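You operate a simulated robot arm through the tools that you are given. There is no shell and no other tool. Be economical: measure what you need, move in short steps, check, and stop when the job is done.

The job below is to be done with a simulated two-armed robot. You get a single attempt, and the scene is never put back.

TASK
Hold the gauge, draw its jaw to 120 MM, lay the white parcel in, shut it to 60 MM.
Fine: hold it for both slides, then push it onto the green square; the other parcels stay. Drop, pinch and damage nothing, leave nothing switched on.

Only the result counts: the job must be done as asked and must still hold three seconds after the hand-in. Knocking over, shifting, dropping, spilling or breaking anything else fails it.

THE ROBOT
Two 7-joint arms with two-finger parallel grippers on one trunk, on a base that drives. Base frame: it is fixed to the floor where the robot stands at the start and does not move with it; the origin is under the middle of the robot, x ahead of it, y to its left, z up; the surface under the hand at the start is at about z = 72. Lengths are in cm, angles in degrees, forces in N, time in s.
The left shoulder is at the start at [7, 16.3, 107], the right one opposite. With the tool pointing down near the work surface each hand reaches from about 38 to 88 cm from the robot's upright axis, wherever it stands, measured 20 degrees to its own side. Places, roughly: black gauge jaw [50, 20, 80]; yellow width gauge bed [50, 20, 70]. Payload 3.43 kg a hand.
The tool frame of a hand sits at the grasp point between the pads (the TCP): z along the fingers, y along the line on which they close. The tips reach 3.4 cm beyond it. Largest opening 12.8 cm; finger width 2.4, thickness 1.2; the body of the gripper, 4.8 by 13 cm, starts 9.6 cm behind the TCP.
Orientation is told as [roll, pitch, yaw] about the base's x, y, z axes, in that order, counted from this pose: with the fingers straight down and closing along the base's y, the tool's x points along the base's -x, its y along +y and its z along -z.

THE INTERFACE
- The arms move only by the tool move_arm. It takes "left_rows", "right_rows" or both (then of equal length, played together; a hand with none holds still); each is a list that holds one entry, the list of rows, each a list of 7 numbers: the shift along the tool's x, y, z in units of 20 mm (1.0 is 20 mm), then the turn, a rotation vector about the tool's x, y, z in units of 5 degrees (1.0 is 5 degrees), then the opening, from 0 (shut) to 1 (fully open). In form: [[[dx, dy, dz, ax, ay, az, jaw], ...]]. A call has 1 to 12 rows; each row shifts and turns the commanded pose from where the row before left it, along the tool's axes as they then stand. A call with a number of a shift or a turn outside -1 to 1 is refused whole. Each row takes 0.2 s and may step no farther than 5 cm and 8.6 degrees from the row before; otherwise, or with a gripper value out of range, the whole call is refused. A pose out of reach is approached as far as the arm can. The call stops where the force on the tool passes 50 N (or 10 N more than at its start, if that is more) or the arm is blocked; 0.2 s more then pass. The fingers move at their own pace (about 15.3 cm/s each) and stop on an object; they squeeze with about 39 N. The grip force told is the motor's: it shows also when the fingers shut on nothing. Time passes only in rows, and 0.2 s behind the last, so rows that do not move let the fingers close. It gives the time, the measured TCP pose, the force on the tool (base axes), the opening and the grip force at its end, in the units of the frame above (readings bear some noise), with the torque about the TCP (base axes, N m) and any sound that the robot's microphone picked up, and new pictures: "pictures" is both (left out), scene, wrist or none (wrist: the cameras of the hands that moved).
- Cameras (640 x 400 px; columns grow to the right, rows downward): "scene" is now at [13.31, 0.69, 128.51]; the picture's right is [0.10, -1.00, 0.00], its down [-0.68, -0.07, -0.73] and it looks along [0.73, 0.07, -0.68] (base axes); focal length 265 px, centre (320, 200). "left" rides on the left gripper at [7.6, 1.1, -16] in its tool frame; the picture's right is [-0.15, 0.99, 0.00], its down [-0.88, -0.13, -0.46] and it looks along [-0.45, -0.07, 0.89] (tool axes); focal length 234 px, centre (320, 200). "right" rides on the right gripper at [7.6, -1.1, -16] in its tool frame; the picture's right is [0.15, 0.99, 0.00], its down [-0.88, 0.13, -0.46] and it looks along [-0.45, 0.07, 0.89] (tool axes); focal length 234 px, centre (320, 200). There is no depth. A picture from a camera that has moved, and an enlarged one, comes with that camera's place and axes in the base frame and with its lens.
- move_column(by): slides the trunk up (or, below 0, down) by that many cm; the arms and the scene camera ride with it, the base frame stays. It gives what a move gives, with no picture.
- steer(legs): drives the robot by 1 to 6 legs, each [ahead, left, turn to the left] in cm, cm and degrees, along the robot's own axes; the way and the turn of a leg run together, so that a leg with both is an arc; at most 150 cm and 180 degrees a leg. The arms and the cameras ride along, it lands a little off, and it stops where it bumps. It gives what a move gives, and a new picture of the scene camera.
- turn_head(pan, tilt): turns the head with the scene camera to pan (to the left, within 86 degrees either way) and tilt (down, from -29 to 69), counted from straight ahead of the robot. It gives what a move gives, and a new picture of the scene camera.
- enlarge(camera, box): a new picture of the part [left, top, right, bottom] of that camera's present view, enlarged. The clock stands still meanwhile.
- sign_off(): hands the job in; it is judged then, once.

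Work in short steps. Places have to be worked out from the pictures, the camera data and where the tool is seen: move nearer, look again, correct. Check each grasp and each placing, and mend what went wrong. You have 120 turns and 260 pictures in all, those below and enlarged ones among them. Open the grippers and draw the arms clear of the work before you hand the job in, unless the task says otherwise; then end with one line.

The tools are called after ">>>" as a command line: name --argument value ..., lists and objects as JSON in quotes. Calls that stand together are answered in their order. move_arm: Moves the arms, as the interface text tells. Its arguments: {"type":"object","properties":{"left_rows":{"type":"array","items":{"type":"array","items":{"type":"array","items":{"type":"number"}}}},"right_rows":{"type":"array","items":{"type":"array","items":{"type":"array","items":{"type":"number"}}}},"pictures":{"type":"string","enum":["both","scene","wrist","none"]}},"required":[]} The other tools are called the same way: move_column (by) slides the trunk up or down; steer (legs) drives the base; turn_head (pan, tilt) turns the head that bears the scene camera; enlarge (camera, box) takes an enlarged picture of a part of a camera's view; sign_off () hands the job in.

At the start:

```text
clock: 0.0
left_tool_pos: [63.26, 34.91, 106.74]
left_ee_rot: [0.0, 0.0, 0.0]
left_wrist_force: [0.1, -1.0, 0.0]
left_ft_torque: [-0.01, 0.01, 0.01]
left_width: 12.79
left_grasp_force: 0.1
right_tool_pos: [70.88, -13.53, 101.54]
right_ee_rot: [0.0, 0.0, 0.1]
right_wrist_force: [0.0, -0.6, -0.8]
right_ft_torque: [0.02, 0.0, -0.02]
right_width: 12.78
right_grasp_force: 0.0
trunk travel left (down, up): [-55.0, 39.0]
robot x, y, heading: [-0.3, 0.4, -0.0]
head pan, tilt: [5.5, 43.1]
```

scene: 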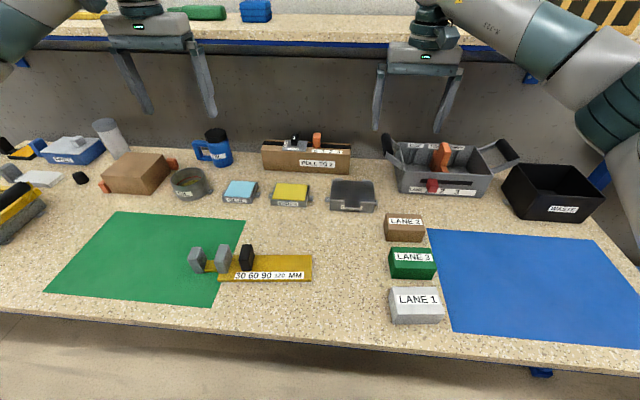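
right: 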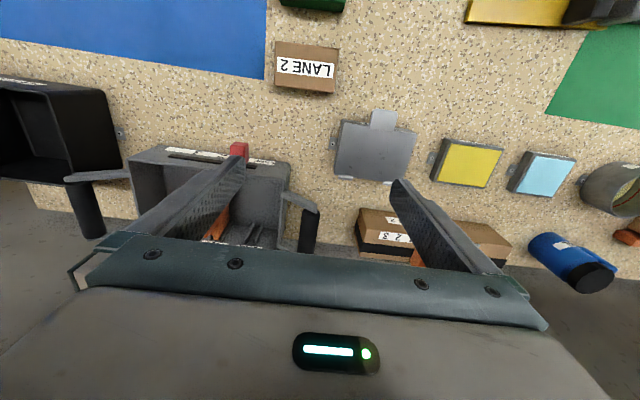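
left: 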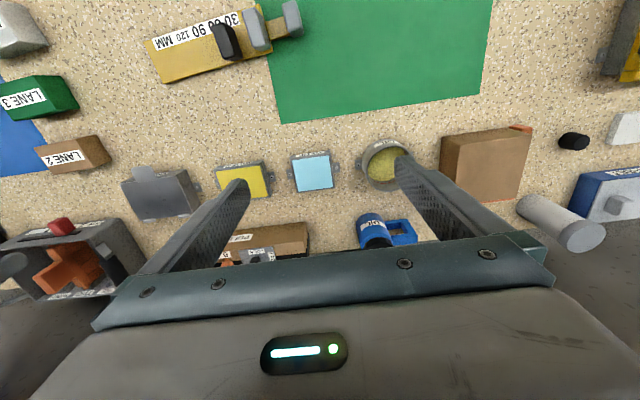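

I look closer at the gauge and the parcels first.

>>> enlarge --camera "scene" --box '[170, 220, 330, 320]'

>>> enlarge --camera "left" --box '[130, 0, 330, 125]'

>>> enlarge --camera "scene" --box '[360, 195, 480, 335]'

```text
4.00 times, centred on (250, 270) of scene
camera zoom: at [13.31, 0.69, 128.51], right [0.1, -1.0, 0.0], down [-0.68, -0.07, -0.73], along [0.73, 0.07, -0.68], focal length 1059 px, centre (600, -80)
```

zoom: 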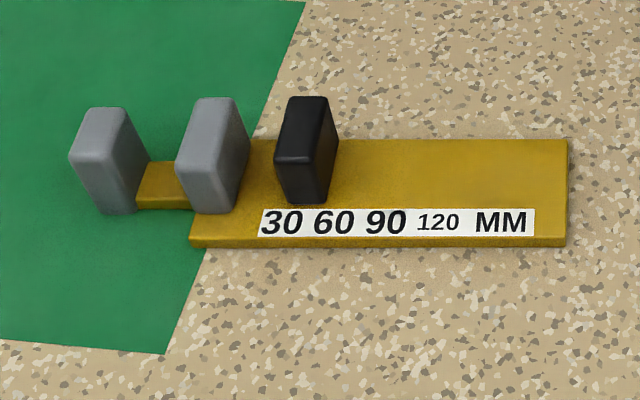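

```text
3.20 times, centred on (230, 62) of left
camera zoom: at [55.75, 36.02, 122.82], right [0.15, 0.99, 0.0], down [0.88, -0.13, 0.46], along [0.45, -0.07, -0.89], focal length 749 px, centre (608, 640)
```

zoom: 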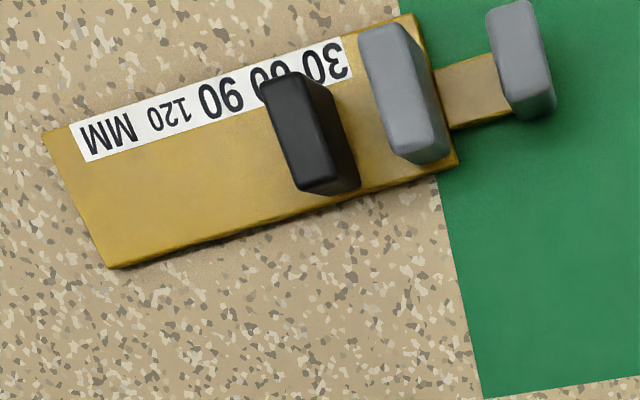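

```text
2.86 times, centred on (420, 265) of scene
camera zoom: at [13.31, 0.69, 128.51], right [0.1, -1.0, 0.0], down [-0.68, -0.07, -0.73], along [0.73, 0.07, -0.68], focal length 757 px, centre (34, 14)
```

zoom: 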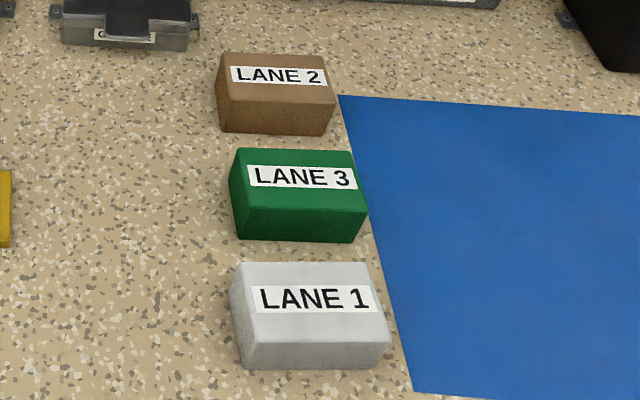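

The gauge lies at about x 43–52, y 6–34 with its axis about 5° off base y. The grey handle sits at its left end, and the black jaw now reads about 30. I turn both hands so that they close across the gauge, keeping the cameras outward.

>>> move_arm --left_rows '[[[0, 0, 0, 0, 0, 1, 1], [0, 0, 0, 0, 0, 1, 1], [0, 0, 0, 0, 0, 1, 1], [0, 0, 0, 0, 0, 1, 1], [0, 0, 0, 0, 0, 1, 1], [0, 0, 0, 0, 0, 1, 1], [0, 0, 0, 0, 0, 1, 1], [0, 0, 0, 0, 0, 1, 1], [0, 0, 0, 0, 0, 1, 1], [0, 0, 0, 0, 0, 1, 1], [0, 0, 0, 0, 0, 1, 1], [0, 0, 0, 0, 0, 1, 1]]]' --right_rows '[[[0, 0, 0, 0, 0, -1, 1], [0, 0, 0, 0, 0, -1, 1], [0, 0, 0, 0, 0, -1, 1], [0, 0, 0, 0, 0, -1, 1], [0, 0, 0, 0, 0, -1, 1], [0, 0, 0, 0, 0, -1, 1], [0, 0, 0, 0, 0, -1, 1], [0, 0, 0, 0, 0, -1, 1], [0, 0, 0, 0, 0, -1, 1], [0, 0, 0, 0, 0, -1, 1], [0, 0, 0, 0, 0, -1, 1], [0, 0, 0, 0, 0, -1, 1]]]' --pictures "none"

>>> move_arm --left_rows '[[[0, 0, 0, 0, 0, 1, 1], [0, 0, 0, 0, 0, 1, 1], [0, 0, 0, 0, 0, 1, 1], [0, 0, 0, 0, 0, 1, 1], [0, 0, 0, 0, 0, 1, 1]]]' --right_rows '[[[0, 0, 0, 0, 0, -1, 1], [0, 0, 0, 0, 0, -1, 1], [0, 0, 0, 0, 0, -1, 1], [0, 0, 0, 0, 0, -1, 1], [0, 0, 0, 0, 0, -1, 1]]]' --pictures "both"

```text
clock: 2.6
left_tool_pos: [63.32, 34.91, 106.73]
left_ee_rot: [0.0, 0.0, -60.1]
left_wrist_force: [0.5, 0.4, -0.2]
left_ft_torque: [0.03, 0.02, -0.04]
left_width: 12.8
left_grasp_force: 0.0
right_tool_pos: [70.56, -14.78, 101.02]
right_ee_rot: [0.3, 0.1, 41.7]
right_wrist_force: [0.3, 0.0, 0.6]
right_ft_torque: [0.0, 0.01, -0.02]
right_width: 12.83
right_grasp_force: 0.1
right hand out of reach, approached as far as the arm can: row 9, 10, 11, 12
trunk travel left (down, up): [-55.0, 39.0]
robot x, y, heading: [-0.13, 0.33, 0.1]
head pan, tilt: [5.5, 43.1]
```

```text
clock: 3.8
left_tool_pos: [63.45, 34.99, 106.83]
left_ee_rot: [0.0, 0.0, -85.1]
left_wrist_force: [0.5, 0.1, -0.2]
left_ft_torque: [0.01, 0.04, 0.02]
left_width: 12.8
left_grasp_force: 0.0
right_tool_pos: [70.57, -14.76, 100.99]
right_ee_rot: [0.3, -0.1, 41.7]
right_wrist_force: [0.0, 0.2, 0.2]
right_ft_torque: [0.01, -0.01, 0.02]
right_width: 12.79
right_grasp_force: 0.0
right hand out of reach, approached as far as the arm can: row 1, 2, 3, 4, 5
trunk travel left (down, up): [-55.0, 39.0]
robot x, y, heading: [-0.21, -0.07, 0.1]
head pan, tilt: [5.5, 43.1]
camera scene: at [13.31, 0.69, 128.51], right [0.1, -1.0, 0.0], down [-0.68, -0.07, -0.73], along [0.73, 0.07, -0.68], focal length 265 px, centre (320, 200)
camera right: at [65.81, -20.6, 117.01], right [-0.77, 0.64, 0.0], down [0.57, 0.68, 0.46], along [0.29, 0.35, -0.89], focal length 234 px, centre (320, 200)
camera left: at [63.83, 42.52, 122.8], right [1.0, -0.06, 0.0], down [-0.05, -0.89, 0.46], along [-0.03, -0.46, -0.89], focal length 234 px, centre (320, 200)
```

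scene: 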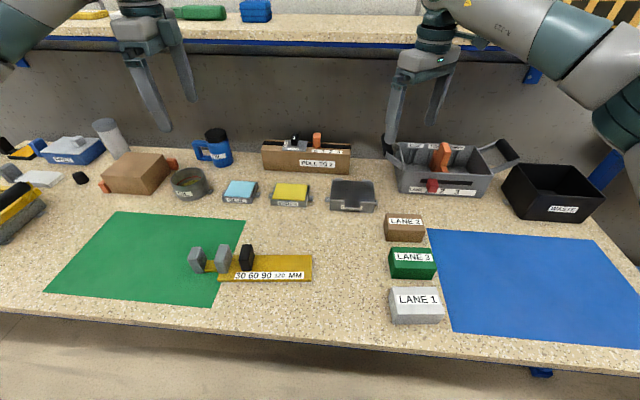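
right: 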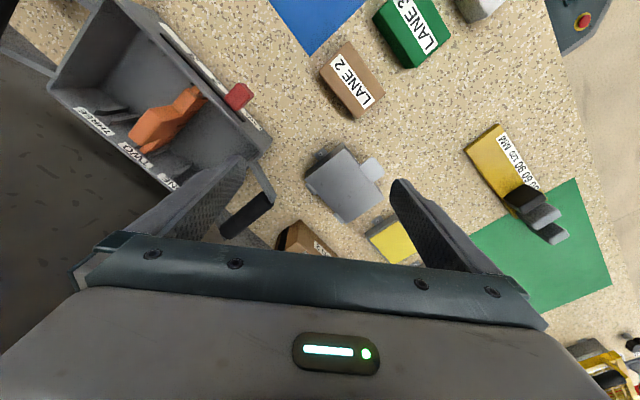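
left: 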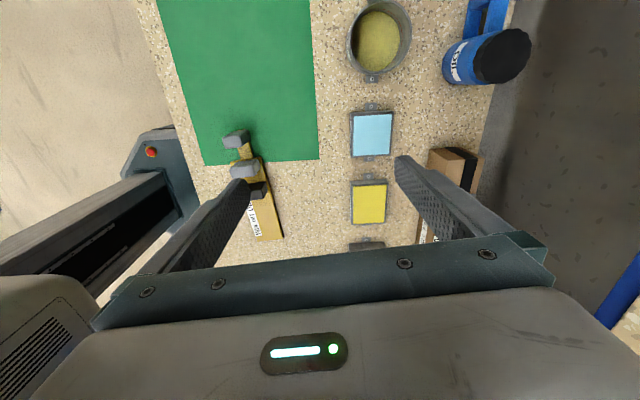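

The left hand turned fine; the right is at its wrist limit out there (yaw 41.7). I bring the left above the handle, and shift the right by one test step to see which frame it counts from.

>>> move_arm --left_rows '[[[0.02, -0.91, 0.9, 0, 0, 0, 1], [0.02, -0.91, 0.9, 0, 0, 0, 1], [0.02, -0.91, 0.9, 0, 0, 0, 1], [0.02, -0.91, 0.9, 0, 0, 0, 1], [0.02, -0.91, 0.9, 0, 0, 0, 1], [0.02, -0.91, 0.9, 0, 0, 0, 1], [0.02, -0.91, 0.9, 0, 0, 0, 1], [0.02, -0.91, 0.9, 0, 0, 0, 1], [0.02, -0.91, 0.9, 0, 0, 0, 1]]]' --right_rows '[[[0, 1, 0, 0, 0, 0, 1], [0, 1, 0, 0, 0, 0, 1], [0, 0, 0, 0, 0, 0, 1], [0, 0, 0, 0, 0, 0, 1], [0, 0, 0, 0, 0, 0, 1], [0, 0, 0, 0, 0, 0, 1], [0, 0, 0, 0, 0, 0, 1], [0, 0, 0, 0, 0, 0, 1], [0, 0, 0, 0, 0, 0, 1]]]' --pictures "wrist"

```text
clock: 5.8
left_tool_pos: [46.88, 34.03, 90.69]
left_ee_rot: [-0.1, -0.2, -85.0]
left_wrist_force: [-0.2, 0.6, 0.0]
left_ft_torque: [-0.03, 0.01, 0.02]
left_width: 12.79
left_grasp_force: 0.1
right_tool_pos: [67.96, -11.74, 100.82]
right_ee_rot: [0.1, 0.1, 41.7]
right_wrist_force: [-0.5, -0.4, 0.5]
right_ft_torque: [-0.03, 0.0, -0.02]
right_width: 12.81
right_grasp_force: 0.0
trunk travel left (down, up): [-55.0, 39.0]
robot x, y, heading: [0.19, -0.04, -0.0]
head pan, tilt: [5.5, 43.1]
camera right: at [63.12, -17.65, 116.91], right [-0.77, 0.64, 0.0], down [0.57, 0.68, 0.46], along [0.29, 0.35, -0.89], focal length 234 px, centre (320, 200)
camera left: at [47.44, 41.57, 106.71], right [1.0, -0.06, 0.0], down [-0.05, -0.89, 0.46], along [-0.03, -0.46, -0.89], focal length 234 px, centre (320, 200)
```

right: 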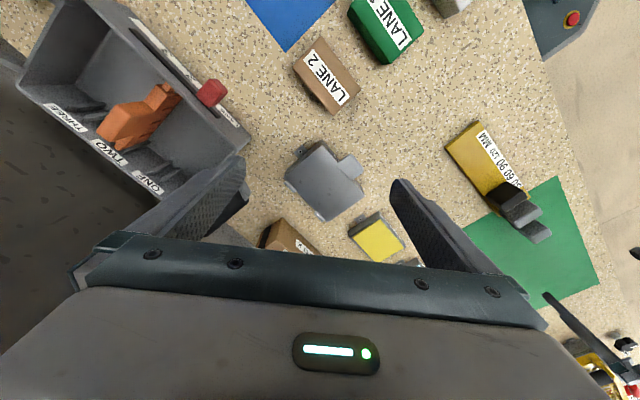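
left: 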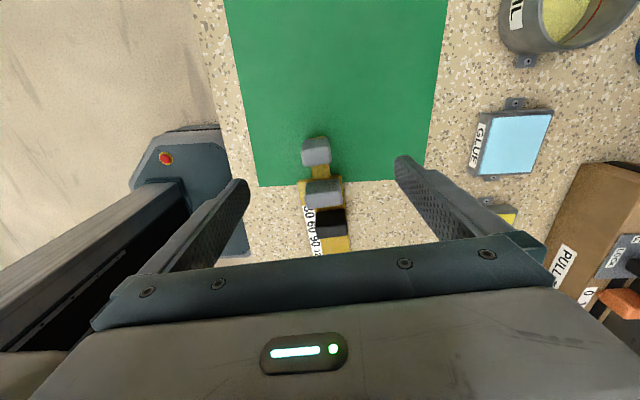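

I enlarge the left view to fix the handle's position and the gauge's angle.

>>> enlarge --camera "left" --box '[250, 120, 410, 260]'

```text
2.86 times, centred on (330, 190) of left
camera zoom: at [47.44, 41.57, 106.71], right [1.0, -0.06, 0.0], down [-0.05, -0.89, 0.46], along [-0.03, -0.46, -0.89], focal length 669 px, centre (291, 229)
```

zoom: 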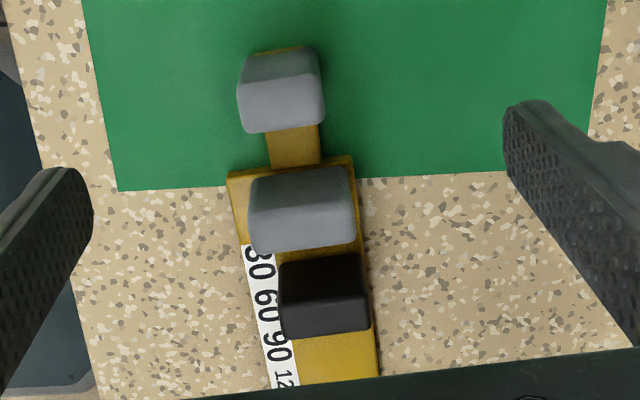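

The handle is about 3.6 cm wide and 2.3 cm deep, centred near (46.1, 33.2) with its top near z 78. The gauge's yaw is about 5.5°. I descend around it.

>>> move_arm --left_rows '[[[-0.38, -0.37, 0.8, 0, 0, 0, 1], [0, 0, 0.9, 0, 0, 0, 1], [0, 0, 0.9, 0, 0, 0, 1], [0, 0, 0.9, 0, 0, 0, 0.7], [0, 0, 0.9, 0, 0, 0, 0.7], [0, 0, 0.9, 0, 0, 0, 0.6], [0, 0, 0.9, 0, 0, 0, 0.6]]]' --pictures "both"

```text
clock: 7.4
left_tool_pos: [46.25, 33.1, 78.2]
left_ee_rot: [-0.1, 0.0, -85.0]
left_wrist_force: [0.3, 0.5, -0.3]
left_ft_torque: [0.02, 0.06, -0.02]
left_width: 7.69
left_grasp_force: 0.0
right_tool_pos: [68.05, -11.74, 100.85]
right_ee_rot: [0.3, 0.0, 41.6]
right_wrist_force: [0.4, -0.2, -0.4]
right_ft_torque: [0.03, 0.01, 0.01]
right_width: 12.81
right_grasp_force: 0.0
trunk travel left (down, up): [-55.0, 39.0]
robot x, y, heading: [-0.09, 0.12, -0.3]
head pan, tilt: [5.5, 43.1]
camera scene: at [13.32, 0.71, 128.51], right [0.1, -1.0, 0.0], down [-0.68, -0.07, -0.73], along [0.73, 0.07, -0.68], focal length 265 px, centre (320, 200)
camera left: at [46.71, 40.73, 94.24], right [1.0, -0.06, 0.0], down [-0.05, -0.89, 0.46], along [-0.03, -0.46, -0.89], focal length 234 px, centre (320, 200)
```

scene: 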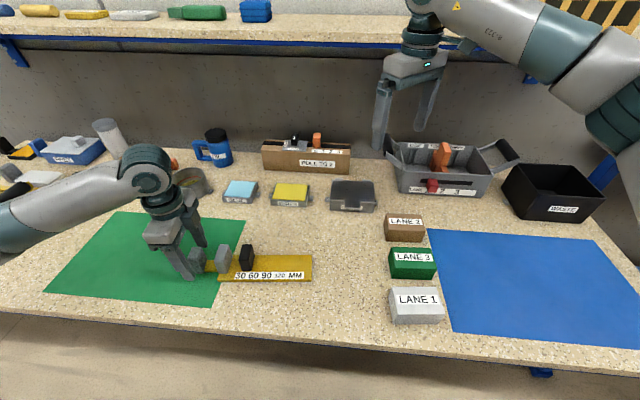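
left: 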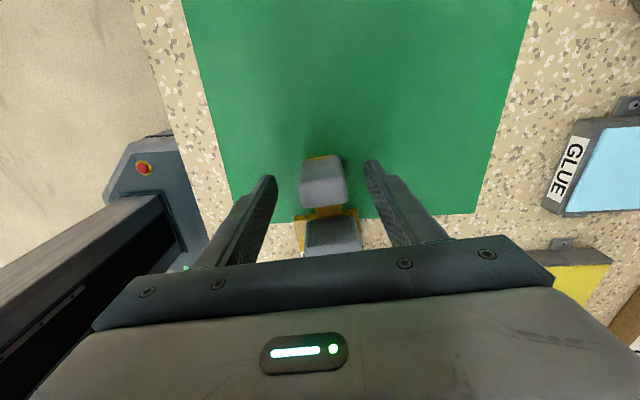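

The handle is centred between the fingers, about 0.5 cm further out. I shift, go down to z 76.5 and close.

>>> move_arm --left_rows '[[[0.25, 0.05, 0.4, 0, 0, 0, 0.6], [0, 0, 0.45, 0, 0, 0, 0.6], [0, 0, 0, 0, 0, 0, 0.35], [0, 0, 0, 0, 0, 0, 0.2], [0, 0, 0, 0, 0, 0, 0], [0, 0, 0, 0, 0, 0, 0], [0, 0, 0, 0, 0, 0, 0]]]' --pictures "wrist"

```text
clock: 9.0
left_tool_pos: [46.35, 33.68, 76.5]
left_ee_rot: [0.0, 0.1, -85.0]
left_wrist_force: [0.9, 0.5, 0.5]
left_ft_torque: [-0.25, -0.11, 0.24]
left_width: 3.78
left_grasp_force: 38.7
right_tool_pos: [67.95, -11.7, 101.0]
right_ee_rot: [0.3, 0.0, 41.7]
right_wrist_force: [0.3, -0.4, -0.1]
right_ft_torque: [0.0, 0.01, -0.02]
right_width: 12.8
right_grasp_force: 0.0
trunk travel left (down, up): [-55.0, 39.0]
robot x, y, heading: [0.22, -0.08, -0.1]
head pan, tilt: [5.5, 43.1]
camera left: at [46.75, 41.21, 92.51], right [1.0, -0.06, 0.0], down [-0.05, -0.89, 0.46], along [-0.03, -0.46, -0.89], focal length 234 px, centre (320, 200)
```

left: 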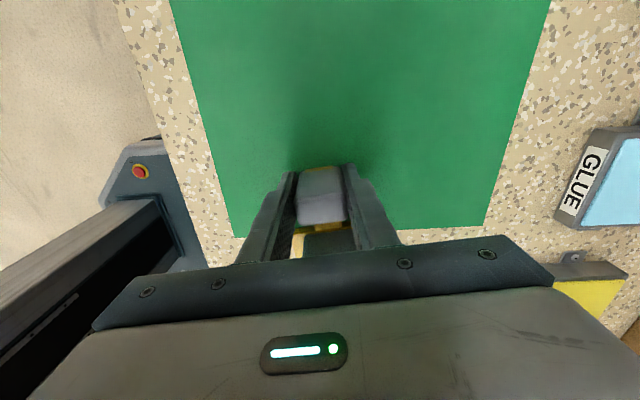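

The gauge is held by its handle (3.8 cm, 39 N). Next I bring the right hand over the gauge's right end and try turning further there.

>>> move_arm --right_rows '[[[0.12, 1, 0.1, 0, 0, 0, 1], [0.12, 1, 0.1, 0, 0, 0, 1], [0.12, 1, 0.1, 0, 0, 0, 1], [0.12, 1, 0.1, 0, 0, 0, 1], [0.12, 1, 0.1, 0, 0, 0, 1], [0.12, 1, 0.1, 0, 0, 0, 1], [0.12, 1, 0.1, 0, 0, 0, 1], [0.12, 1, 0.1, 0, 0, 0, 1], [0.12, 1, 0.1, 0, 0, 0, 1], [0.12, 1, 0.1, 0, 0, 0, 1], [0.12, 1, 0.1, 0, 0, 0, 1], [0.12, 1, 0.1, 0, 0, 0, 1]]]' --pictures "none"

>>> move_arm --right_rows '[[[0, 0, 0, 0, 0, -1, 1], [0, 0, 0, 0, 0, -1, 1], [0, 0, 0, 0, 0, -1, 1], [0, 0, 0, 0, 0, -1, 1], [0, 0, 0, 0, 0, -1, 1], [0, 0, 0, 0, 0, -1, 1], [0, 0, 0, 0, 0, -1, 1], [0, 0, 0, 0, 0, -1, 1], [0, 0, 0, 0, 0, -1, 1], [0, 0, 0, 0, 0, -1, 1], [0, 0, 0, 0, 0, -0.8, 1]]]' --pictures "both"

```text
clock: 11.6
left_tool_pos: [46.33, 33.53, 76.4]
left_ee_rot: [-0.1, 0.0, -84.9]
left_wrist_force: [-0.5, -0.2, 0.3]
left_ft_torque: [0.3, 0.0, 0.02]
left_width: 3.76
left_grasp_force: 39.4
right_tool_pos: [49.72, 4.47, 98.7]
right_ee_rot: [0.2, 0.0, 41.6]
right_wrist_force: [-0.5, -0.3, 0.6]
right_ft_torque: [0.0, -0.03, 0.01]
right_width: 12.81
right_grasp_force: 0.0
trunk travel left (down, up): [-55.0, 39.0]
robot x, y, heading: [-0.01, 0.11, 0.2]
head pan, tilt: [5.5, 43.1]
```

```text
clock: 14.0
left_tool_pos: [46.15, 33.75, 76.44]
left_ee_rot: [0.0, 0.0, -85.0]
left_wrist_force: [-0.4, 1.2, 1.2]
left_ft_torque: [-0.21, -0.11, -0.04]
left_width: 3.79
left_grasp_force: 39.1
right_tool_pos: [46.05, 4.37, 98.87]
right_ee_rot: [0.1, -0.2, 95.6]
right_wrist_force: [0.0, 0.1, 0.2]
right_ft_torque: [0.02, -0.03, -0.03]
right_width: 12.79
right_grasp_force: 0.0
right hand out of reach, approached as far as the arm can: row 10, 11
trunk travel left (down, up): [-55.0, 39.0]
robot x, y, heading: [-0.36, -0.13, 0.1]
head pan, tilt: [5.5, 43.1]
camera scene: at [13.28, 0.71, 128.51], right [0.1, -1.0, 0.0], down [-0.68, -0.07, -0.73], along [0.73, 0.07, -0.68], focal length 265 px, centre (320, 200)
camera right: at [48.13, -2.98, 114.73], right [-0.97, -0.24, 0.0], down [-0.21, 0.86, 0.46], along [-0.11, 0.45, -0.89], focal length 234 px, centre (320, 200)
```

scene: 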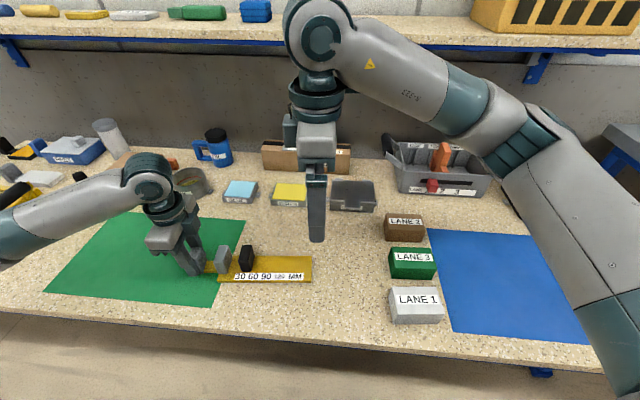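
right: 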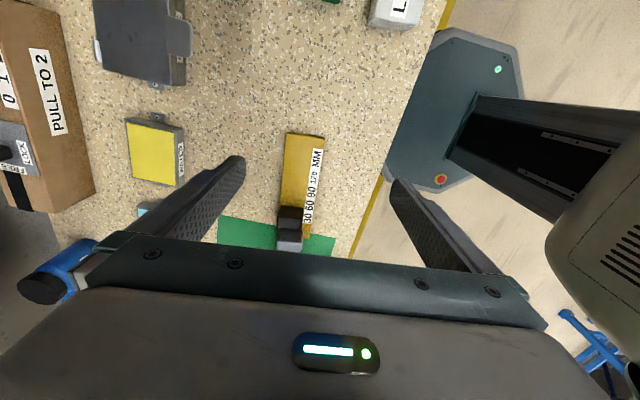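

Yaw 95.6 works here. I enlarge the right hand's view to place the black jaw.

>>> enlarge --camera "right" --box '[230, 120, 390, 260]'

>>> enlarge --camera "scene" --box '[180, 225, 320, 305]'

```text
2.86 times, centred on (310, 190) of right
camera zoom: at [48.13, -2.98, 114.73], right [-0.97, -0.24, 0.0], down [-0.21, 0.86, 0.46], along [-0.11, 0.45, -0.89], focal length 669 px, centre (349, 229)
```

zoom: 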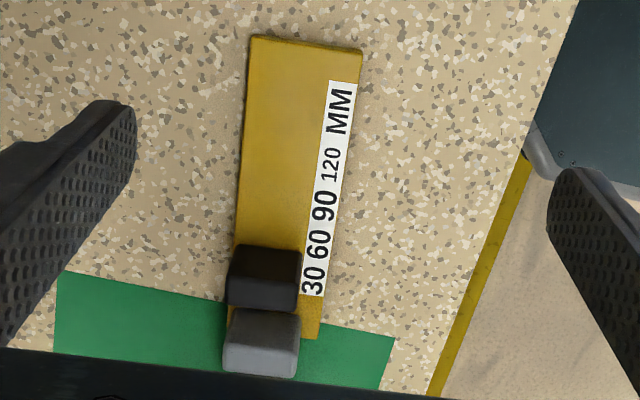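

```text
4.57 times, centred on (250, 265) of scene
camera zoom: at [13.28, 0.71, 128.51], right [0.1, -1.0, 0.0], down [-0.68, -0.07, -0.73], along [0.73, 0.07, -0.68], focal length 1210 px, centre (640, -97)
```

zoom: 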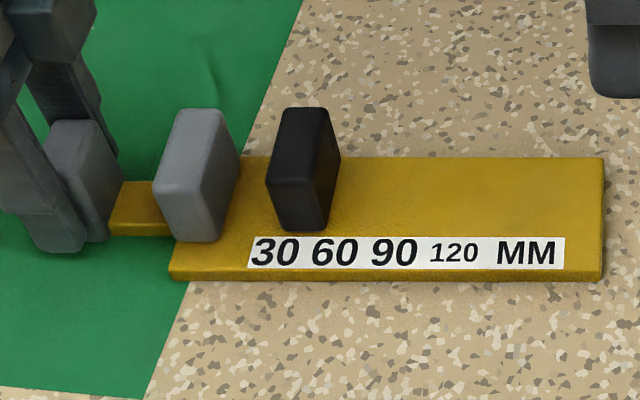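

The black jaw is centred near (47.8, 21.6) with its top at about 77.6 and the bed top near 73. I move the right hand above it, still well clear.

>>> move_arm --right_rows '[[[-0.94, -0.19, 0.6, 0, 0, 0, 1], [-0.94, -0.19, 0.6, 0, 0, 0, 1], [-0.94, -0.19, 0.6, 0, 0, 0, 1], [-0.94, -0.19, 0.6, 0, 0, 0, 0.9], [-0.94, -0.19, 0.6, 0, 0, 0, 0.8], [-0.94, -0.19, 0.6, 0, 0, 0, 0.7], [-0.94, -0.19, 0.6, 0, 0, 0, 0.7], [-0.94, -0.19, 0.6, 0, 0, 0, 0.65], [-0.94, -0.19, 0.6, 0, 0, 0, 0.65]]]' --pictures "both"

```text
clock: 16.0
left_tool_pos: [46.31, 33.58, 76.55]
left_ee_rot: [0.1, 0.0, -84.9]
left_wrist_force: [1.0, -0.2, -0.3]
left_ft_torque: [0.0, -0.05, 0.08]
left_width: 3.75
left_grasp_force: 39.1
right_tool_pos: [46.43, 7.28, 97.08]
right_ee_rot: [0.1, -0.1, 95.4]
right_wrist_force: [0.0, 0.3, -0.1]
right_ft_torque: [0.01, 0.01, -0.02]
right_width: 8.32
right_grasp_force: 0.1
right hand out of reach, approached as far as the arm can: row 1, 2, 3, 4, 5, 6, 7, 8, 9
trunk travel left (down, up): [-55.0, 39.0]
robot x, y, heading: [-0.07, 0.52, -0.1]
head pan, tilt: [5.5, 43.1]
camera scene: at [13.31, 0.69, 128.51], right [0.1, -1.0, 0.0], down [-0.68, -0.07, -0.73], along [0.73, 0.07, -0.68], focal length 265 px, centre (320, 200)
camera right: at [48.3, -0.13, 113.1], right [-0.97, -0.24, 0.0], down [-0.21, 0.86, 0.46], along [-0.11, 0.45, -0.89], focal length 234 px, centre (320, 200)
```

scene: 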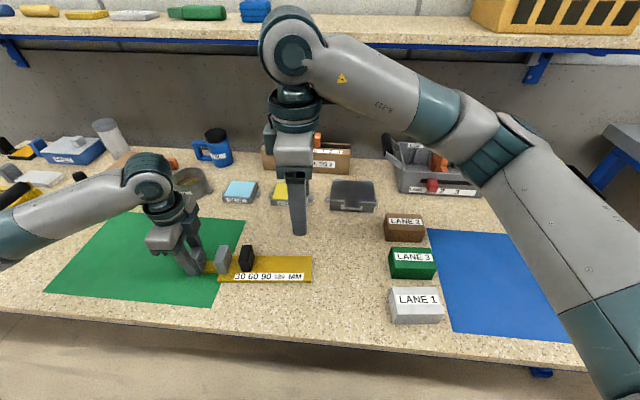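
right: 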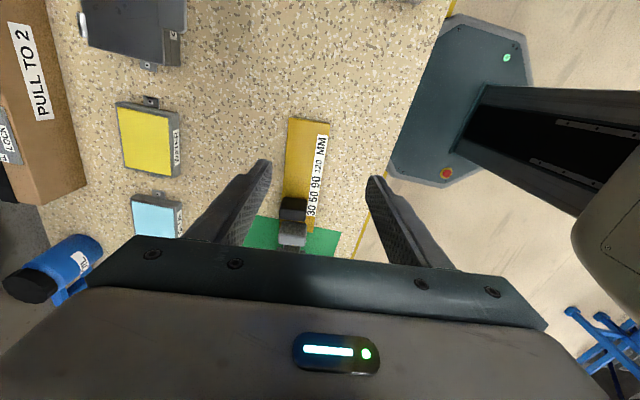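

The right arm won't come further left from this stance. I'll let go of the handle, raise the left hand and drive the base 30 cm to the left, so the work lies better for the right arm.

>>> move_arm --left_rows '[[[0, 0, 0, 0, 0, 0, 0.6], [0, 0, 0, 0, 0, 0, 0.6], [0, 0, -0.8, 0, 0, 0, 0.6], [0, 0, -1, 0, 0, 0, 0.6], [0, 0, -1, 0, 0, 0, 0.6], [0, 0, -1, 0, 0, 0, 0.6], [0, 0, -1, 0, 0, 0, 0.6], [0, 0, -1, 0, 0, 0, 0.6], [0, 0, -1, 0, 0, 0, 0.6], [0, 0, -1, 0, 0, 0, 0.6], [0, 0, -1, 0, 0, 0, 0.6], [0, 0, -1, 0, 0, 0, 0.6]]]' --pictures "none"

>>> steer --legs '[[0, 30, 0]]'

```text
clock: 18.6
left_tool_pos: [46.29, 33.3, 96.12]
left_ee_rot: [0.0, 0.0, -85.1]
left_wrist_force: [0.3, 0.0, -0.1]
left_ft_torque: [0.02, -0.01, -0.01]
left_width: 7.68
left_grasp_force: 0.1
right_tool_pos: [46.29, 7.26, 97.21]
right_ee_rot: [0.2, -0.3, 95.3]
right_wrist_force: [-0.1, 0.1, -0.9]
right_ft_torque: [0.04, -0.02, 0.0]
right_width: 8.31
right_grasp_force: 0.0
trunk travel left (down, up): [-55.0, 39.0]
robot x, y, heading: [-0.06, -0.02, -0.1]
head pan, tilt: [5.5, 43.1]
```

```text
clock: 20.6
left_tool_pos: [46.24, 63.54, 96.3]
left_ee_rot: [0.0, -0.1, -84.9]
left_wrist_force: [-0.3, -0.2, -0.1]
left_ft_torque: [0.02, 0.0, -0.01]
left_width: 7.66
left_grasp_force: 0.1
right_tool_pos: [46.34, 37.37, 97.14]
right_ee_rot: [0.2, -0.2, 95.3]
right_wrist_force: [0.0, 0.0, 0.0]
right_ft_torque: [-0.01, 0.0, 0.01]
right_width: 8.32
right_grasp_force: 0.1
trunk travel left (down, up): [-55.0, 39.0]
robot x, y, heading: [0.3, 30.0, 0.2]
head pan, tilt: [5.5, 43.1]
camera scene: at [13.31, 30.76, 128.51], right [0.09, -1.0, 0.0], down [-0.68, -0.07, -0.73], along [0.73, 0.07, -0.68], focal length 265 px, centre (320, 200)
```

scene: 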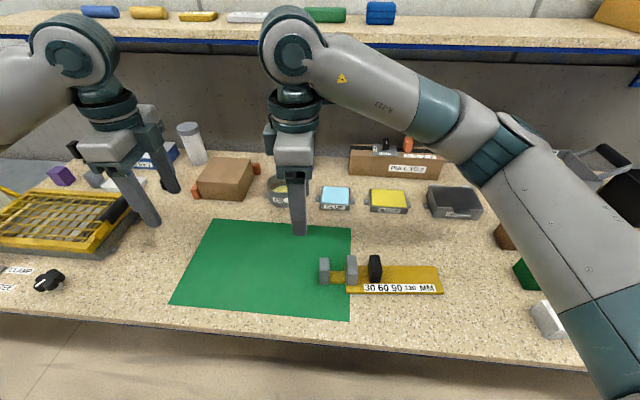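

The base is at y 30. I bring the right hand over the black jaw and the left hand part of the way back toward the handle.

>>> move_arm --right_rows '[[[0.88, 0, 0.4, 0, 0, 0, 0.65], [0.88, 0, 0.4, 0, 0, 0, 0.65], [0.88, 0, 0.4, 0, 0, 0, 0.65], [0.88, 0, 0.4, 0, 0, 0, 0.65], [0.88, 0, 0.4, 0, 0, 0, 0.65], [0.88, 0, 0.4, 0, 0, 0, 0.65], [0.88, 0, 0.4, 0, 0, 0, 0.65], [0.88, 0, 0.4, 0, 0, 0, 0.65], [0.88, 0, 0.4, 0, 0, 0, 0.65]]]' --left_rows '[[[-1, -0.087, 0.2, 0, 0, 0, 0.6], [-1, -0.087, 0.2, 0, 0, 0, 0.6], [-1, -0.087, 0.2, 0, 0, 0, 0.6], [-1, -0.087, 0.2, 0, 0, 0, 0.6], [-1, -0.087, 0.2, 0, 0, 0, 0.6], [-1, -0.087, 0.2, 0, 0, 0, 0.6], [-1, -0.087, 0.2, 0, 0, 0, 0.6], [-1, -0.087, 0.2, 0, 0, 0, 0.6], [-1, -0.087, 0.2, 0, 0, 0, 0.6]]]' --pictures "both"

```text
clock: 22.6
left_tool_pos: [46.56, 45.16, 92.35]
left_ee_rot: [0.1, -0.1, -85.0]
left_wrist_force: [0.1, -0.5, 0.5]
left_ft_torque: [0.01, 0.02, 0.02]
left_width: 7.68
left_grasp_force: 0.0
right_tool_pos: [46.22, 30.64, 94.62]
right_ee_rot: [0.3, -0.3, 95.1]
right_wrist_force: [0.4, 0.1, 0.2]
right_ft_torque: [0.02, 0.01, 0.05]
right_width: 8.34
right_grasp_force: 0.0
right hand out of reach, approached as far as the arm can: row 2, 3, 5, 6, 7, 8, 9
trunk travel left (down, up): [-55.0, 39.0]
robot x, y, heading: [-0.22, 30.11, -0.2]
head pan, tilt: [5.5, 43.1]
camera scene: at [13.34, 30.6, 128.51], right [0.09, -1.0, 0.0], down [-0.68, -0.06, -0.73], along [0.73, 0.07, -0.68], focal length 265 px, centre (320, 200)
camera right: at [47.96, 23.2, 110.55], right [-0.97, -0.23, 0.0], down [-0.2, 0.86, 0.46], along [-0.11, 0.45, -0.89], focal length 234 px, centre (320, 200)
camera left: at [46.85, 52.84, 108.45], right [1.0, -0.06, 0.0], down [-0.05, -0.89, 0.46], along [-0.03, -0.45, -0.89], focal length 234 px, centre (320, 200)
```

scene: 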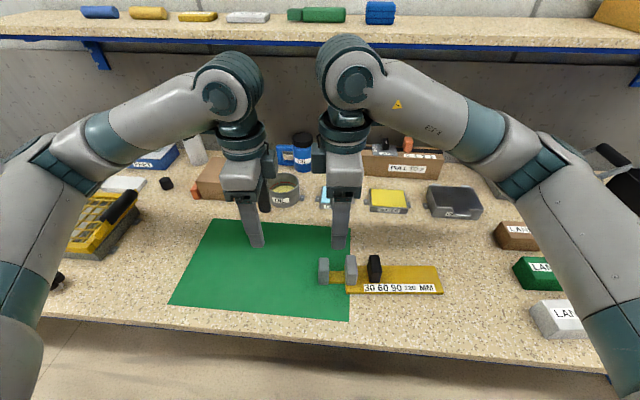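
right: 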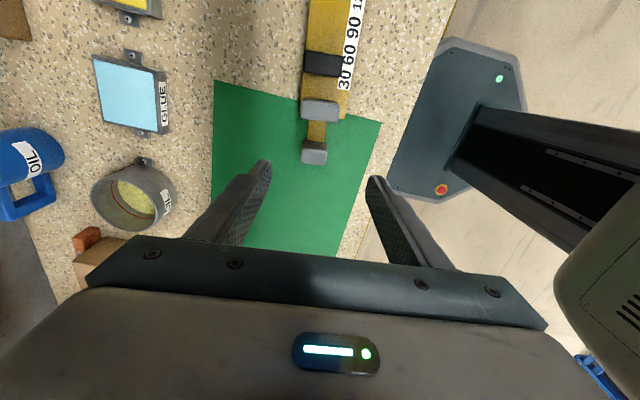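
left: 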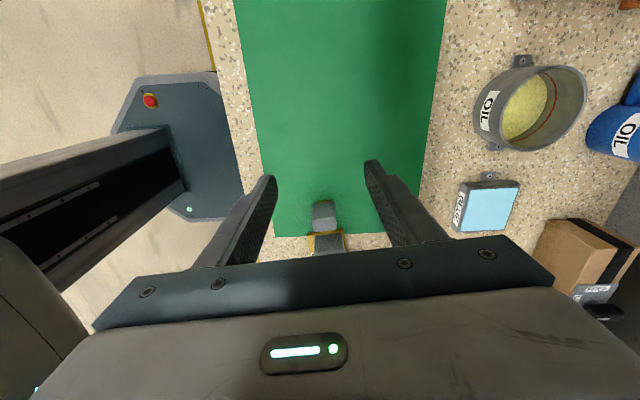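

The right wrist is at its limit on this side. I turn it the other way round (towards yaw −85), drawing away from the left hand as it turns.

>>> move_arm --right_rows '[[[0.3, 0, -0.2, 0, 0, 1, 0.65], [0.8, 0, 0, 0, 0, 1, 0.65], [0.9, 0, 0, 0, 0, 1, 0.65], [0.8, -0.4, 0, 0, 0, 1, 0.65], [0.7, -0.5, 0, 0, 0, 1, 0.65], [0.7, -0.5, 0, 0, 0, 1, 0.65], [0.5, -0.6, 0, 0, 0, 1, 0.65], [0.4, -0.7, 0, 0, 0, 1, 0.65], [0, -0.7, 0, 0, 0, 1, 0.65], [0, -0.7, 0, 0, 0, 1, 0.65], [0, -0.5, 0, 0, 0, 1, 0.65], [0, 0, 0, 0, 0, 1, 0.65]]]' --pictures "none"

>>> move_arm --right_rows '[[[0, 0, 0, 0, 0, 1, 0.65], [0, 0, 0, 0, 0, 1, 0.65], [0, 0, 0, 0, 0, 1, 0.65], [0, 0, 0, 0, 0, 1, 0.65], [0, 0, 0, 0, 0, 1, 0.65], [0, 0, 0, 0, 0, 1, 0.65], [0, 0, 0, 0, 0, 1, 0.65], [0, 0, 0, 0, 0, 1, 0.65], [0, 0, 0, 0, 0, 1, 0.65], [0, 0, 0, 0, 0, 1, 0.65], [0, 0, 0, 0, 0, 1, 0.65], [0, 0, 0, 0, 0, 1, 0.65]]]' --pictures "none"

>>> move_arm --right_rows '[[[0, 0, 0, 0, 0, 1, 0.65], [0, 0, 0, 0, 0, 1, 0.65], [0, 0, 0, 0, 0, 1, 0.65], [0, 0, 0, 0, 0, 1, 0.65], [0, 0, 0, 0, 0, 1, 0.65], [0, 0, 0, 0, 0, 1, 0.65], [0, 0, 0, 0, 0, 1, 0.65], [0, 0, 0, 0, 0, 1, 0.65], [0, 0, 0, 0, 0, 1, 0.65], [0, 0, 0, 0, 0, 1, 0.65], [0, 0, 0, 0, 0, 1, 0.65], [0, 0, 0, 0, 0, 1, 0.65]]]' --pictures "scene"

```text
clock: 25.2
left_tool_pos: [46.26, 45.3, 92.36]
left_ee_rot: [0.1, 0.0, -85.0]
left_wrist_force: [-0.4, -0.1, 0.0]
left_ft_torque: [0.04, 0.0, -0.05]
left_width: 7.7
left_grasp_force: 0.1
right_tool_pos: [52.13, 16.81, 94.92]
right_ee_rot: [0.3, 0.1, 35.3]
right_wrist_force: [-0.1, -0.5, 0.0]
right_ft_torque: [-0.01, 0.03, 0.01]
right_width: 8.31
right_grasp_force: 0.1
trunk travel left (down, up): [-55.0, 39.0]
robot x, y, heading: [0.34, 30.07, 0.2]
head pan, tilt: [5.5, 43.1]
```

```text
clock: 27.9
left_tool_pos: [46.31, 45.35, 92.32]
left_ee_rot: [0.0, 0.0, -85.0]
left_wrist_force: [0.5, 0.4, 0.0]
left_ft_torque: [-0.02, 0.03, 0.01]
left_width: 7.68
left_grasp_force: 0.0
right_tool_pos: [51.9, 16.72, 94.82]
right_ee_rot: [0.1, 0.4, -24.8]
right_wrist_force: [-0.1, -0.3, 0.0]
right_ft_torque: [0.0, -0.01, 0.0]
right_width: 8.32
right_grasp_force: 0.2
trunk travel left (down, up): [-55.0, 39.0]
robot x, y, heading: [0.0, 30.08, -0.0]
head pan, tilt: [5.5, 43.1]
```

```text
clock: 30.4
left_tool_pos: [46.37, 45.31, 92.33]
left_ee_rot: [0.0, 0.1, -85.0]
left_wrist_force: [-0.8, 0.1, -1.6]
left_ft_torque: [-0.01, 0.03, 0.01]
left_width: 7.7
left_grasp_force: 0.0
right_tool_pos: [51.94, 16.69, 94.84]
right_ee_rot: [-0.2, 0.3, -85.0]
right_wrist_force: [0.1, 0.6, 0.7]
right_ft_torque: [0.06, 0.03, -0.01]
right_width: 8.29
right_grasp_force: 0.1
trunk travel left (down, up): [-55.0, 39.0]
robot x, y, heading: [0.36, 29.79, -0.0]
head pan, tilt: [5.5, 43.1]
camera scene: at [13.31, 30.68, 128.51], right [0.09, -1.0, 0.0], down [-0.68, -0.06, -0.73], along [0.73, 0.07, -0.68], focal length 265 px, centre (320, 200)
```

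scene: 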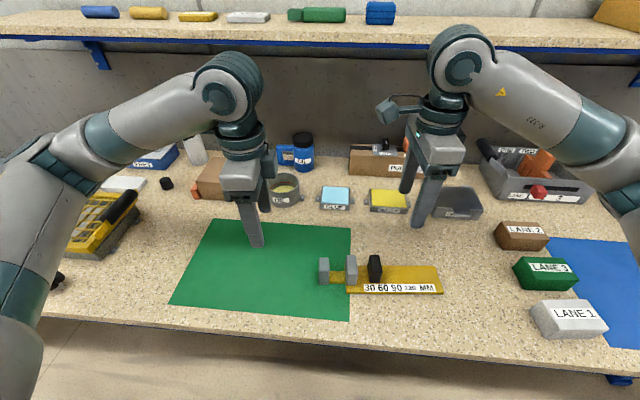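

The right arm turns freely to −85. Its camera then points toward the left hand, so I'll hold the handle with the left hand leaned 15° outward. Next I go above the handle, tilt and descend.

>>> move_arm --left_rows '[[[-0.967, -0.085, 0, 0, 0, 0, 0.6], [-0.967, -0.085, 0, 0, 0, 0, 0.6], [-0.967, -0.085, 0, 0, 0, 0, 0.6], [-0.967, -0.085, 0, 0, 0, 0, 0.6], [-0.967, -0.085, 0, 0, 0, 0, 0.6], [-0.967, -0.085, 0, 0, 0, 0, 0.6], [0, 0, 0, 0, -1, 0, 0.6], [0, 0, 0, 0, -1, 0, 0.6], [0, 0, 0, 0, -1, 0, 0.6]]]' --pictures "none"

>>> move_arm --left_rows '[[[0.206, 0, 0.768, 0, 0, 0, 0.6], [0.206, 0, 0.768, 0, 0, 0, 0.6], [0.206, 0, 0.768, 0, 0, 0, 0.6], [0.206, 0, 0.768, 0, 0, 0, 0.6], [0.206, 0, 0.768, 0, 0, 0, 0.6], [0.206, 0, 0.768, 0, 0, 0, 0.6], [0.206, 0, 0.768, 0, 0, 0, 0.6]]]' --pictures "both"

```text
clock: 32.5
left_tool_pos: [46.27, 33.78, 92.54]
left_ee_rot: [0.0, -15.1, -85.0]
left_wrist_force: [0.7, -0.8, -0.3]
left_ft_torque: [-0.06, 0.03, -0.02]
left_width: 7.65
left_grasp_force: 0.2
right_tool_pos: [51.9, 16.82, 94.69]
right_ee_rot: [-0.2, 0.1, -84.8]
right_wrist_force: [0.3, 1.0, -0.1]
right_ft_torque: [-0.03, -0.03, -0.03]
right_width: 8.3
right_grasp_force: 0.1
trunk travel left (down, up): [-55.0, 39.0]
robot x, y, heading: [0.17, 29.72, -0.1]
head pan, tilt: [5.5, 43.1]
```

```text
clock: 34.0
left_tool_pos: [46.25, 33.79, 81.18]
left_ee_rot: [-0.1, -15.0, -85.1]
left_wrist_force: [0.2, -0.7, 0.5]
left_ft_torque: [0.0, 0.0, 0.0]
left_width: 7.65
left_grasp_force: 0.1
right_tool_pos: [52.01, 16.78, 94.88]
right_ee_rot: [-0.2, 0.2, -84.7]
right_wrist_force: [-0.6, -0.6, 0.1]
right_ft_torque: [0.03, 0.0, 0.0]
right_width: 8.34
right_grasp_force: 0.0
trunk travel left (down, up): [-55.0, 39.0]
robot x, y, heading: [-0.19, 29.9, -0.0]
head pan, tilt: [5.5, 43.1]
camera scene: at [13.33, 30.69, 128.51], right [0.09, -1.0, 0.0], down [-0.68, -0.06, -0.73], along [0.73, 0.07, -0.68], focal length 265 px, centre (320, 200)
camera left: at [46.39, 45.19, 94.82], right [1.0, -0.06, 0.04], down [-0.07, -0.74, 0.67], along [-0.01, -0.67, -0.74], focal length 234 px, centre (320, 200)
```

scene: 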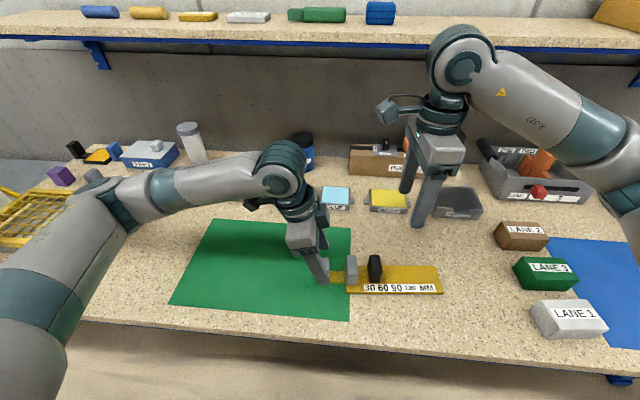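
left: 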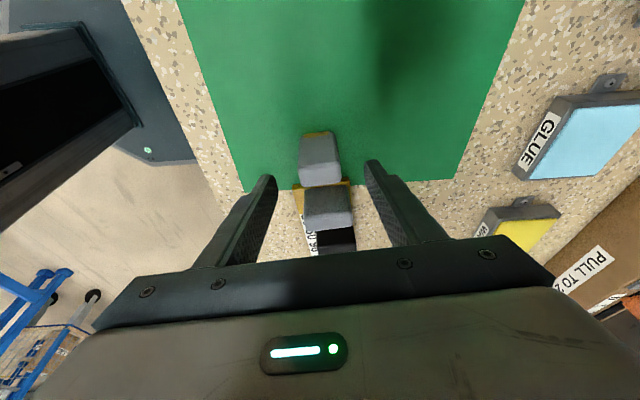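

Well centred. I descend the last 4.4 cm and close on the handle.

>>> move_arm --left_rows '[[[0.25, 0, 0.71, 0, 0, 0, 0.6], [0.22, 0, 0.71, 0, 0, 0, 0.6], [0.19, 0, 0.71, 0, 0, 0, 0.6], [0, 0, 0, 0, 0, 0, 0.4], [0, 0, 0, 0, 0, 0, 0.2], [0, 0, 0, 0, 0, 0, 0], [0, 0, 0, 0, 0, 0, 0], [0, 0, 0, 0, 0, 0, 0]]]' --pictures "wrist"

```text
clock: 35.9
left_tool_pos: [46.27, 34.01, 76.93]
left_ee_rot: [-0.1, -15.0, -84.9]
left_wrist_force: [0.2, -0.6, 0.2]
left_ft_torque: [-0.22, -0.05, 0.14]
left_width: 3.76
left_grasp_force: 38.8
right_tool_pos: [51.92, 16.78, 94.85]
right_ee_rot: [-0.2, 0.3, -84.7]
right_wrist_force: [0.0, -0.7, -0.3]
right_ft_torque: [0.0, 0.0, -0.02]
right_width: 8.32
right_grasp_force: 0.0
trunk travel left (down, up): [-55.0, 39.0]
robot x, y, heading: [0.03, 30.16, -0.1]
head pan, tilt: [5.5, 43.1]
camera left: at [46.49, 45.37, 90.45], right [1.0, -0.06, 0.04], down [-0.07, -0.74, 0.67], along [-0.01, -0.67, -0.74], focal length 234 px, centre (320, 200)
```

left: 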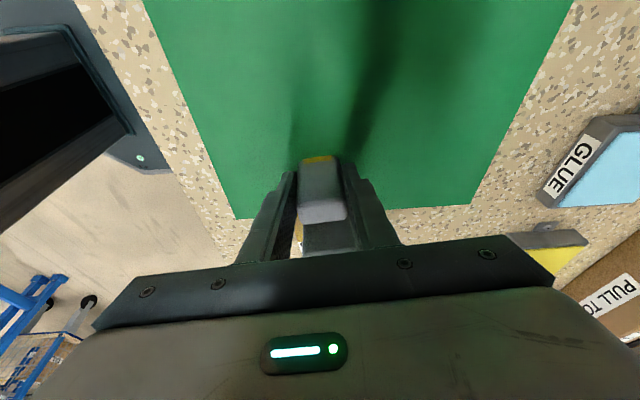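

Held again. I move the right hand above the black jaw and look.

>>> move_arm --right_rows '[[[0.515, -0.365, 0.7, 0, 0, 0, 0.65], [0.515, -0.365, 0.7, 0, 0, 0, 0.65], [0.515, -0.365, 0.7, 0, 0, 0, 0.65], [0.515, -0.365, 0.7, 0, 0, 0, 0.65], [0.515, -0.365, 0.7, 0, 0, 0, 0.65]]]' --pictures "both"

```text
clock: 37.0
left_tool_pos: [46.39, 33.97, 76.85]
left_ee_rot: [0.0, -15.0, -85.1]
left_wrist_force: [0.1, 0.6, 0.1]
left_ft_torque: [-0.08, -0.06, 0.02]
left_width: 3.75
left_grasp_force: 38.6
right_tool_pos: [47.73, 21.42, 87.89]
right_ee_rot: [-0.1, 0.3, -84.7]
right_wrist_force: [0.7, -0.6, 1.4]
right_ft_torque: [-0.01, -0.02, 0.02]
right_width: 8.34
right_grasp_force: 0.1
trunk travel left (down, up): [-55.0, 39.0]
robot x, y, heading: [-0.27, 30.22, 0.0]
head pan, tilt: [5.5, 43.1]
camera scene: at [13.33, 30.7, 128.51], right [0.09, -1.0, 0.0], down [-0.68, -0.06, -0.73], along [0.73, 0.07, -0.68], focal length 265 px, centre (320, 200)
camera right: at [46.09, 28.91, 103.94], right [0.97, 0.24, 0.0], down [0.21, -0.87, 0.45], along [0.1, -0.44, -0.89], focal length 234 px, centre (320, 200)
```

scene: 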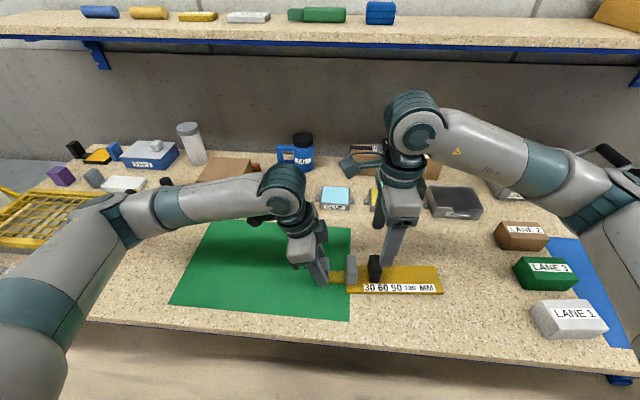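
right: 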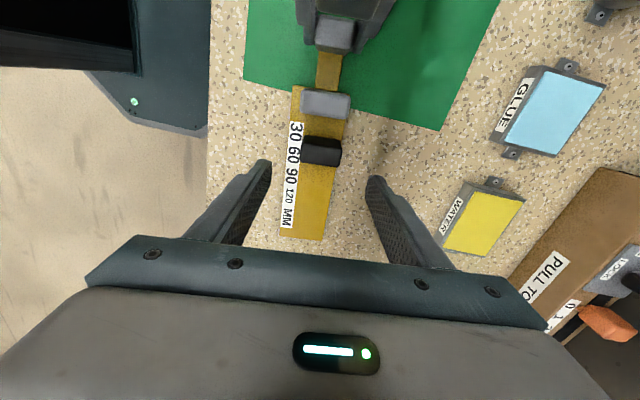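

I enlarge this view for the jaw's exact place.

>>> enlarge --camera "right" --box '[260, 80, 380, 180]'

```text
4.00 times, centred on (320, 130) of right
camera zoom: at [46.09, 28.91, 103.94], right [0.97, 0.24, 0.0], down [0.21, -0.87, 0.45], along [0.1, -0.44, -0.89], focal length 937 px, centre (320, 480)
```

zoom: 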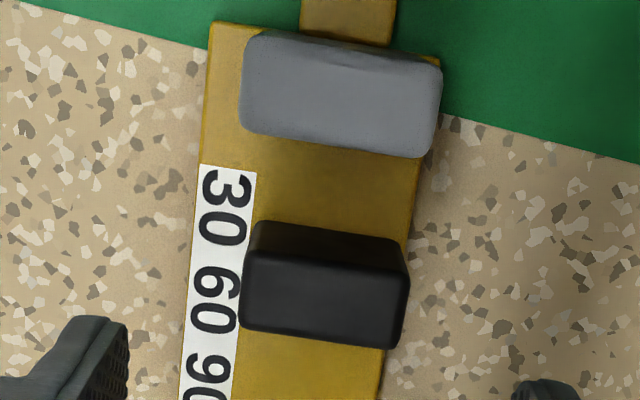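

The jaw centre is at (47.85, 21.6), right under the hand. I descend around it, opening kept at 8.3 cm.

>>> move_arm --right_rows '[[[0.05, 0.05, 0.88, 0, 0, 0, 0.65], [0, 0, 0.88, 0, 0, 0, 0.65], [0, 0, 0.88, 0, 0, 0, 0.65], [0, 0, 0.88, 0, 0, 0, 0.65], [0, 0, 0.88, 0, 0, 0, 0.65], [0, 0, 0.8, 0, 0, 0, 0.65]]]' --pictures "both"

```text
clock: 38.5
left_tool_pos: [46.47, 33.95, 76.86]
left_ee_rot: [-0.1, -15.1, -85.1]
left_wrist_force: [-0.1, 0.0, 1.0]
left_ft_torque: [0.03, -0.02, -0.01]
left_width: 3.76
left_grasp_force: 38.7
right_tool_pos: [47.77, 21.75, 77.46]
right_ee_rot: [-0.3, 0.4, -84.8]
right_wrist_force: [0.5, 0.5, -0.6]
right_ft_torque: [0.03, 0.02, 0.01]
right_width: 8.35
right_grasp_force: 0.1
trunk travel left (down, up): [-55.0, 39.0]
robot x, y, heading: [0.17, 29.72, -0.3]
head pan, tilt: [5.5, 43.1]
camera scene: at [13.33, 30.67, 128.51], right [0.09, -1.0, 0.0], down [-0.68, -0.06, -0.73], along [0.73, 0.07, -0.68], focal length 265 px, centre (320, 200)
camera right: at [46.19, 29.11, 93.46], right [0.97, 0.24, 0.0], down [0.21, -0.87, 0.45], along [0.1, -0.44, -0.89], focal length 234 px, centre (320, 200)
```

scene: 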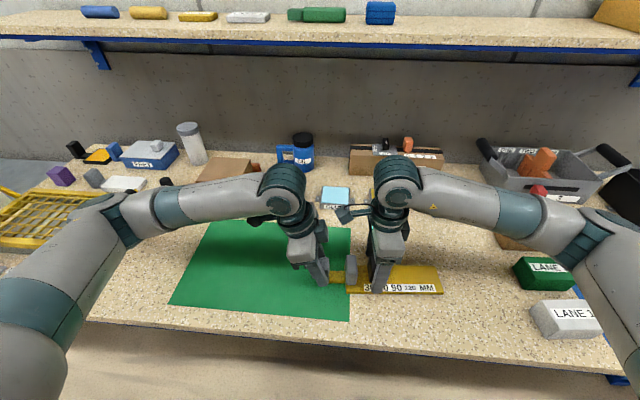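
right: 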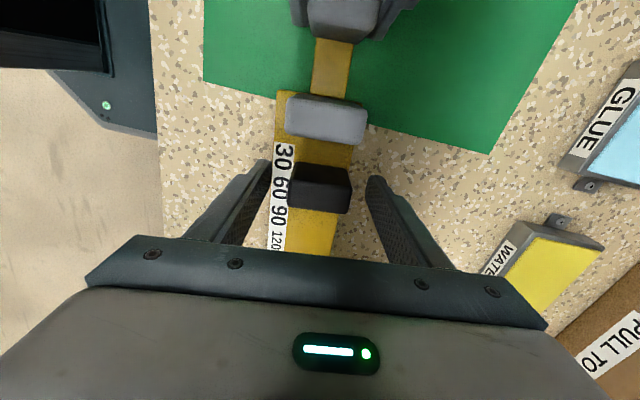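

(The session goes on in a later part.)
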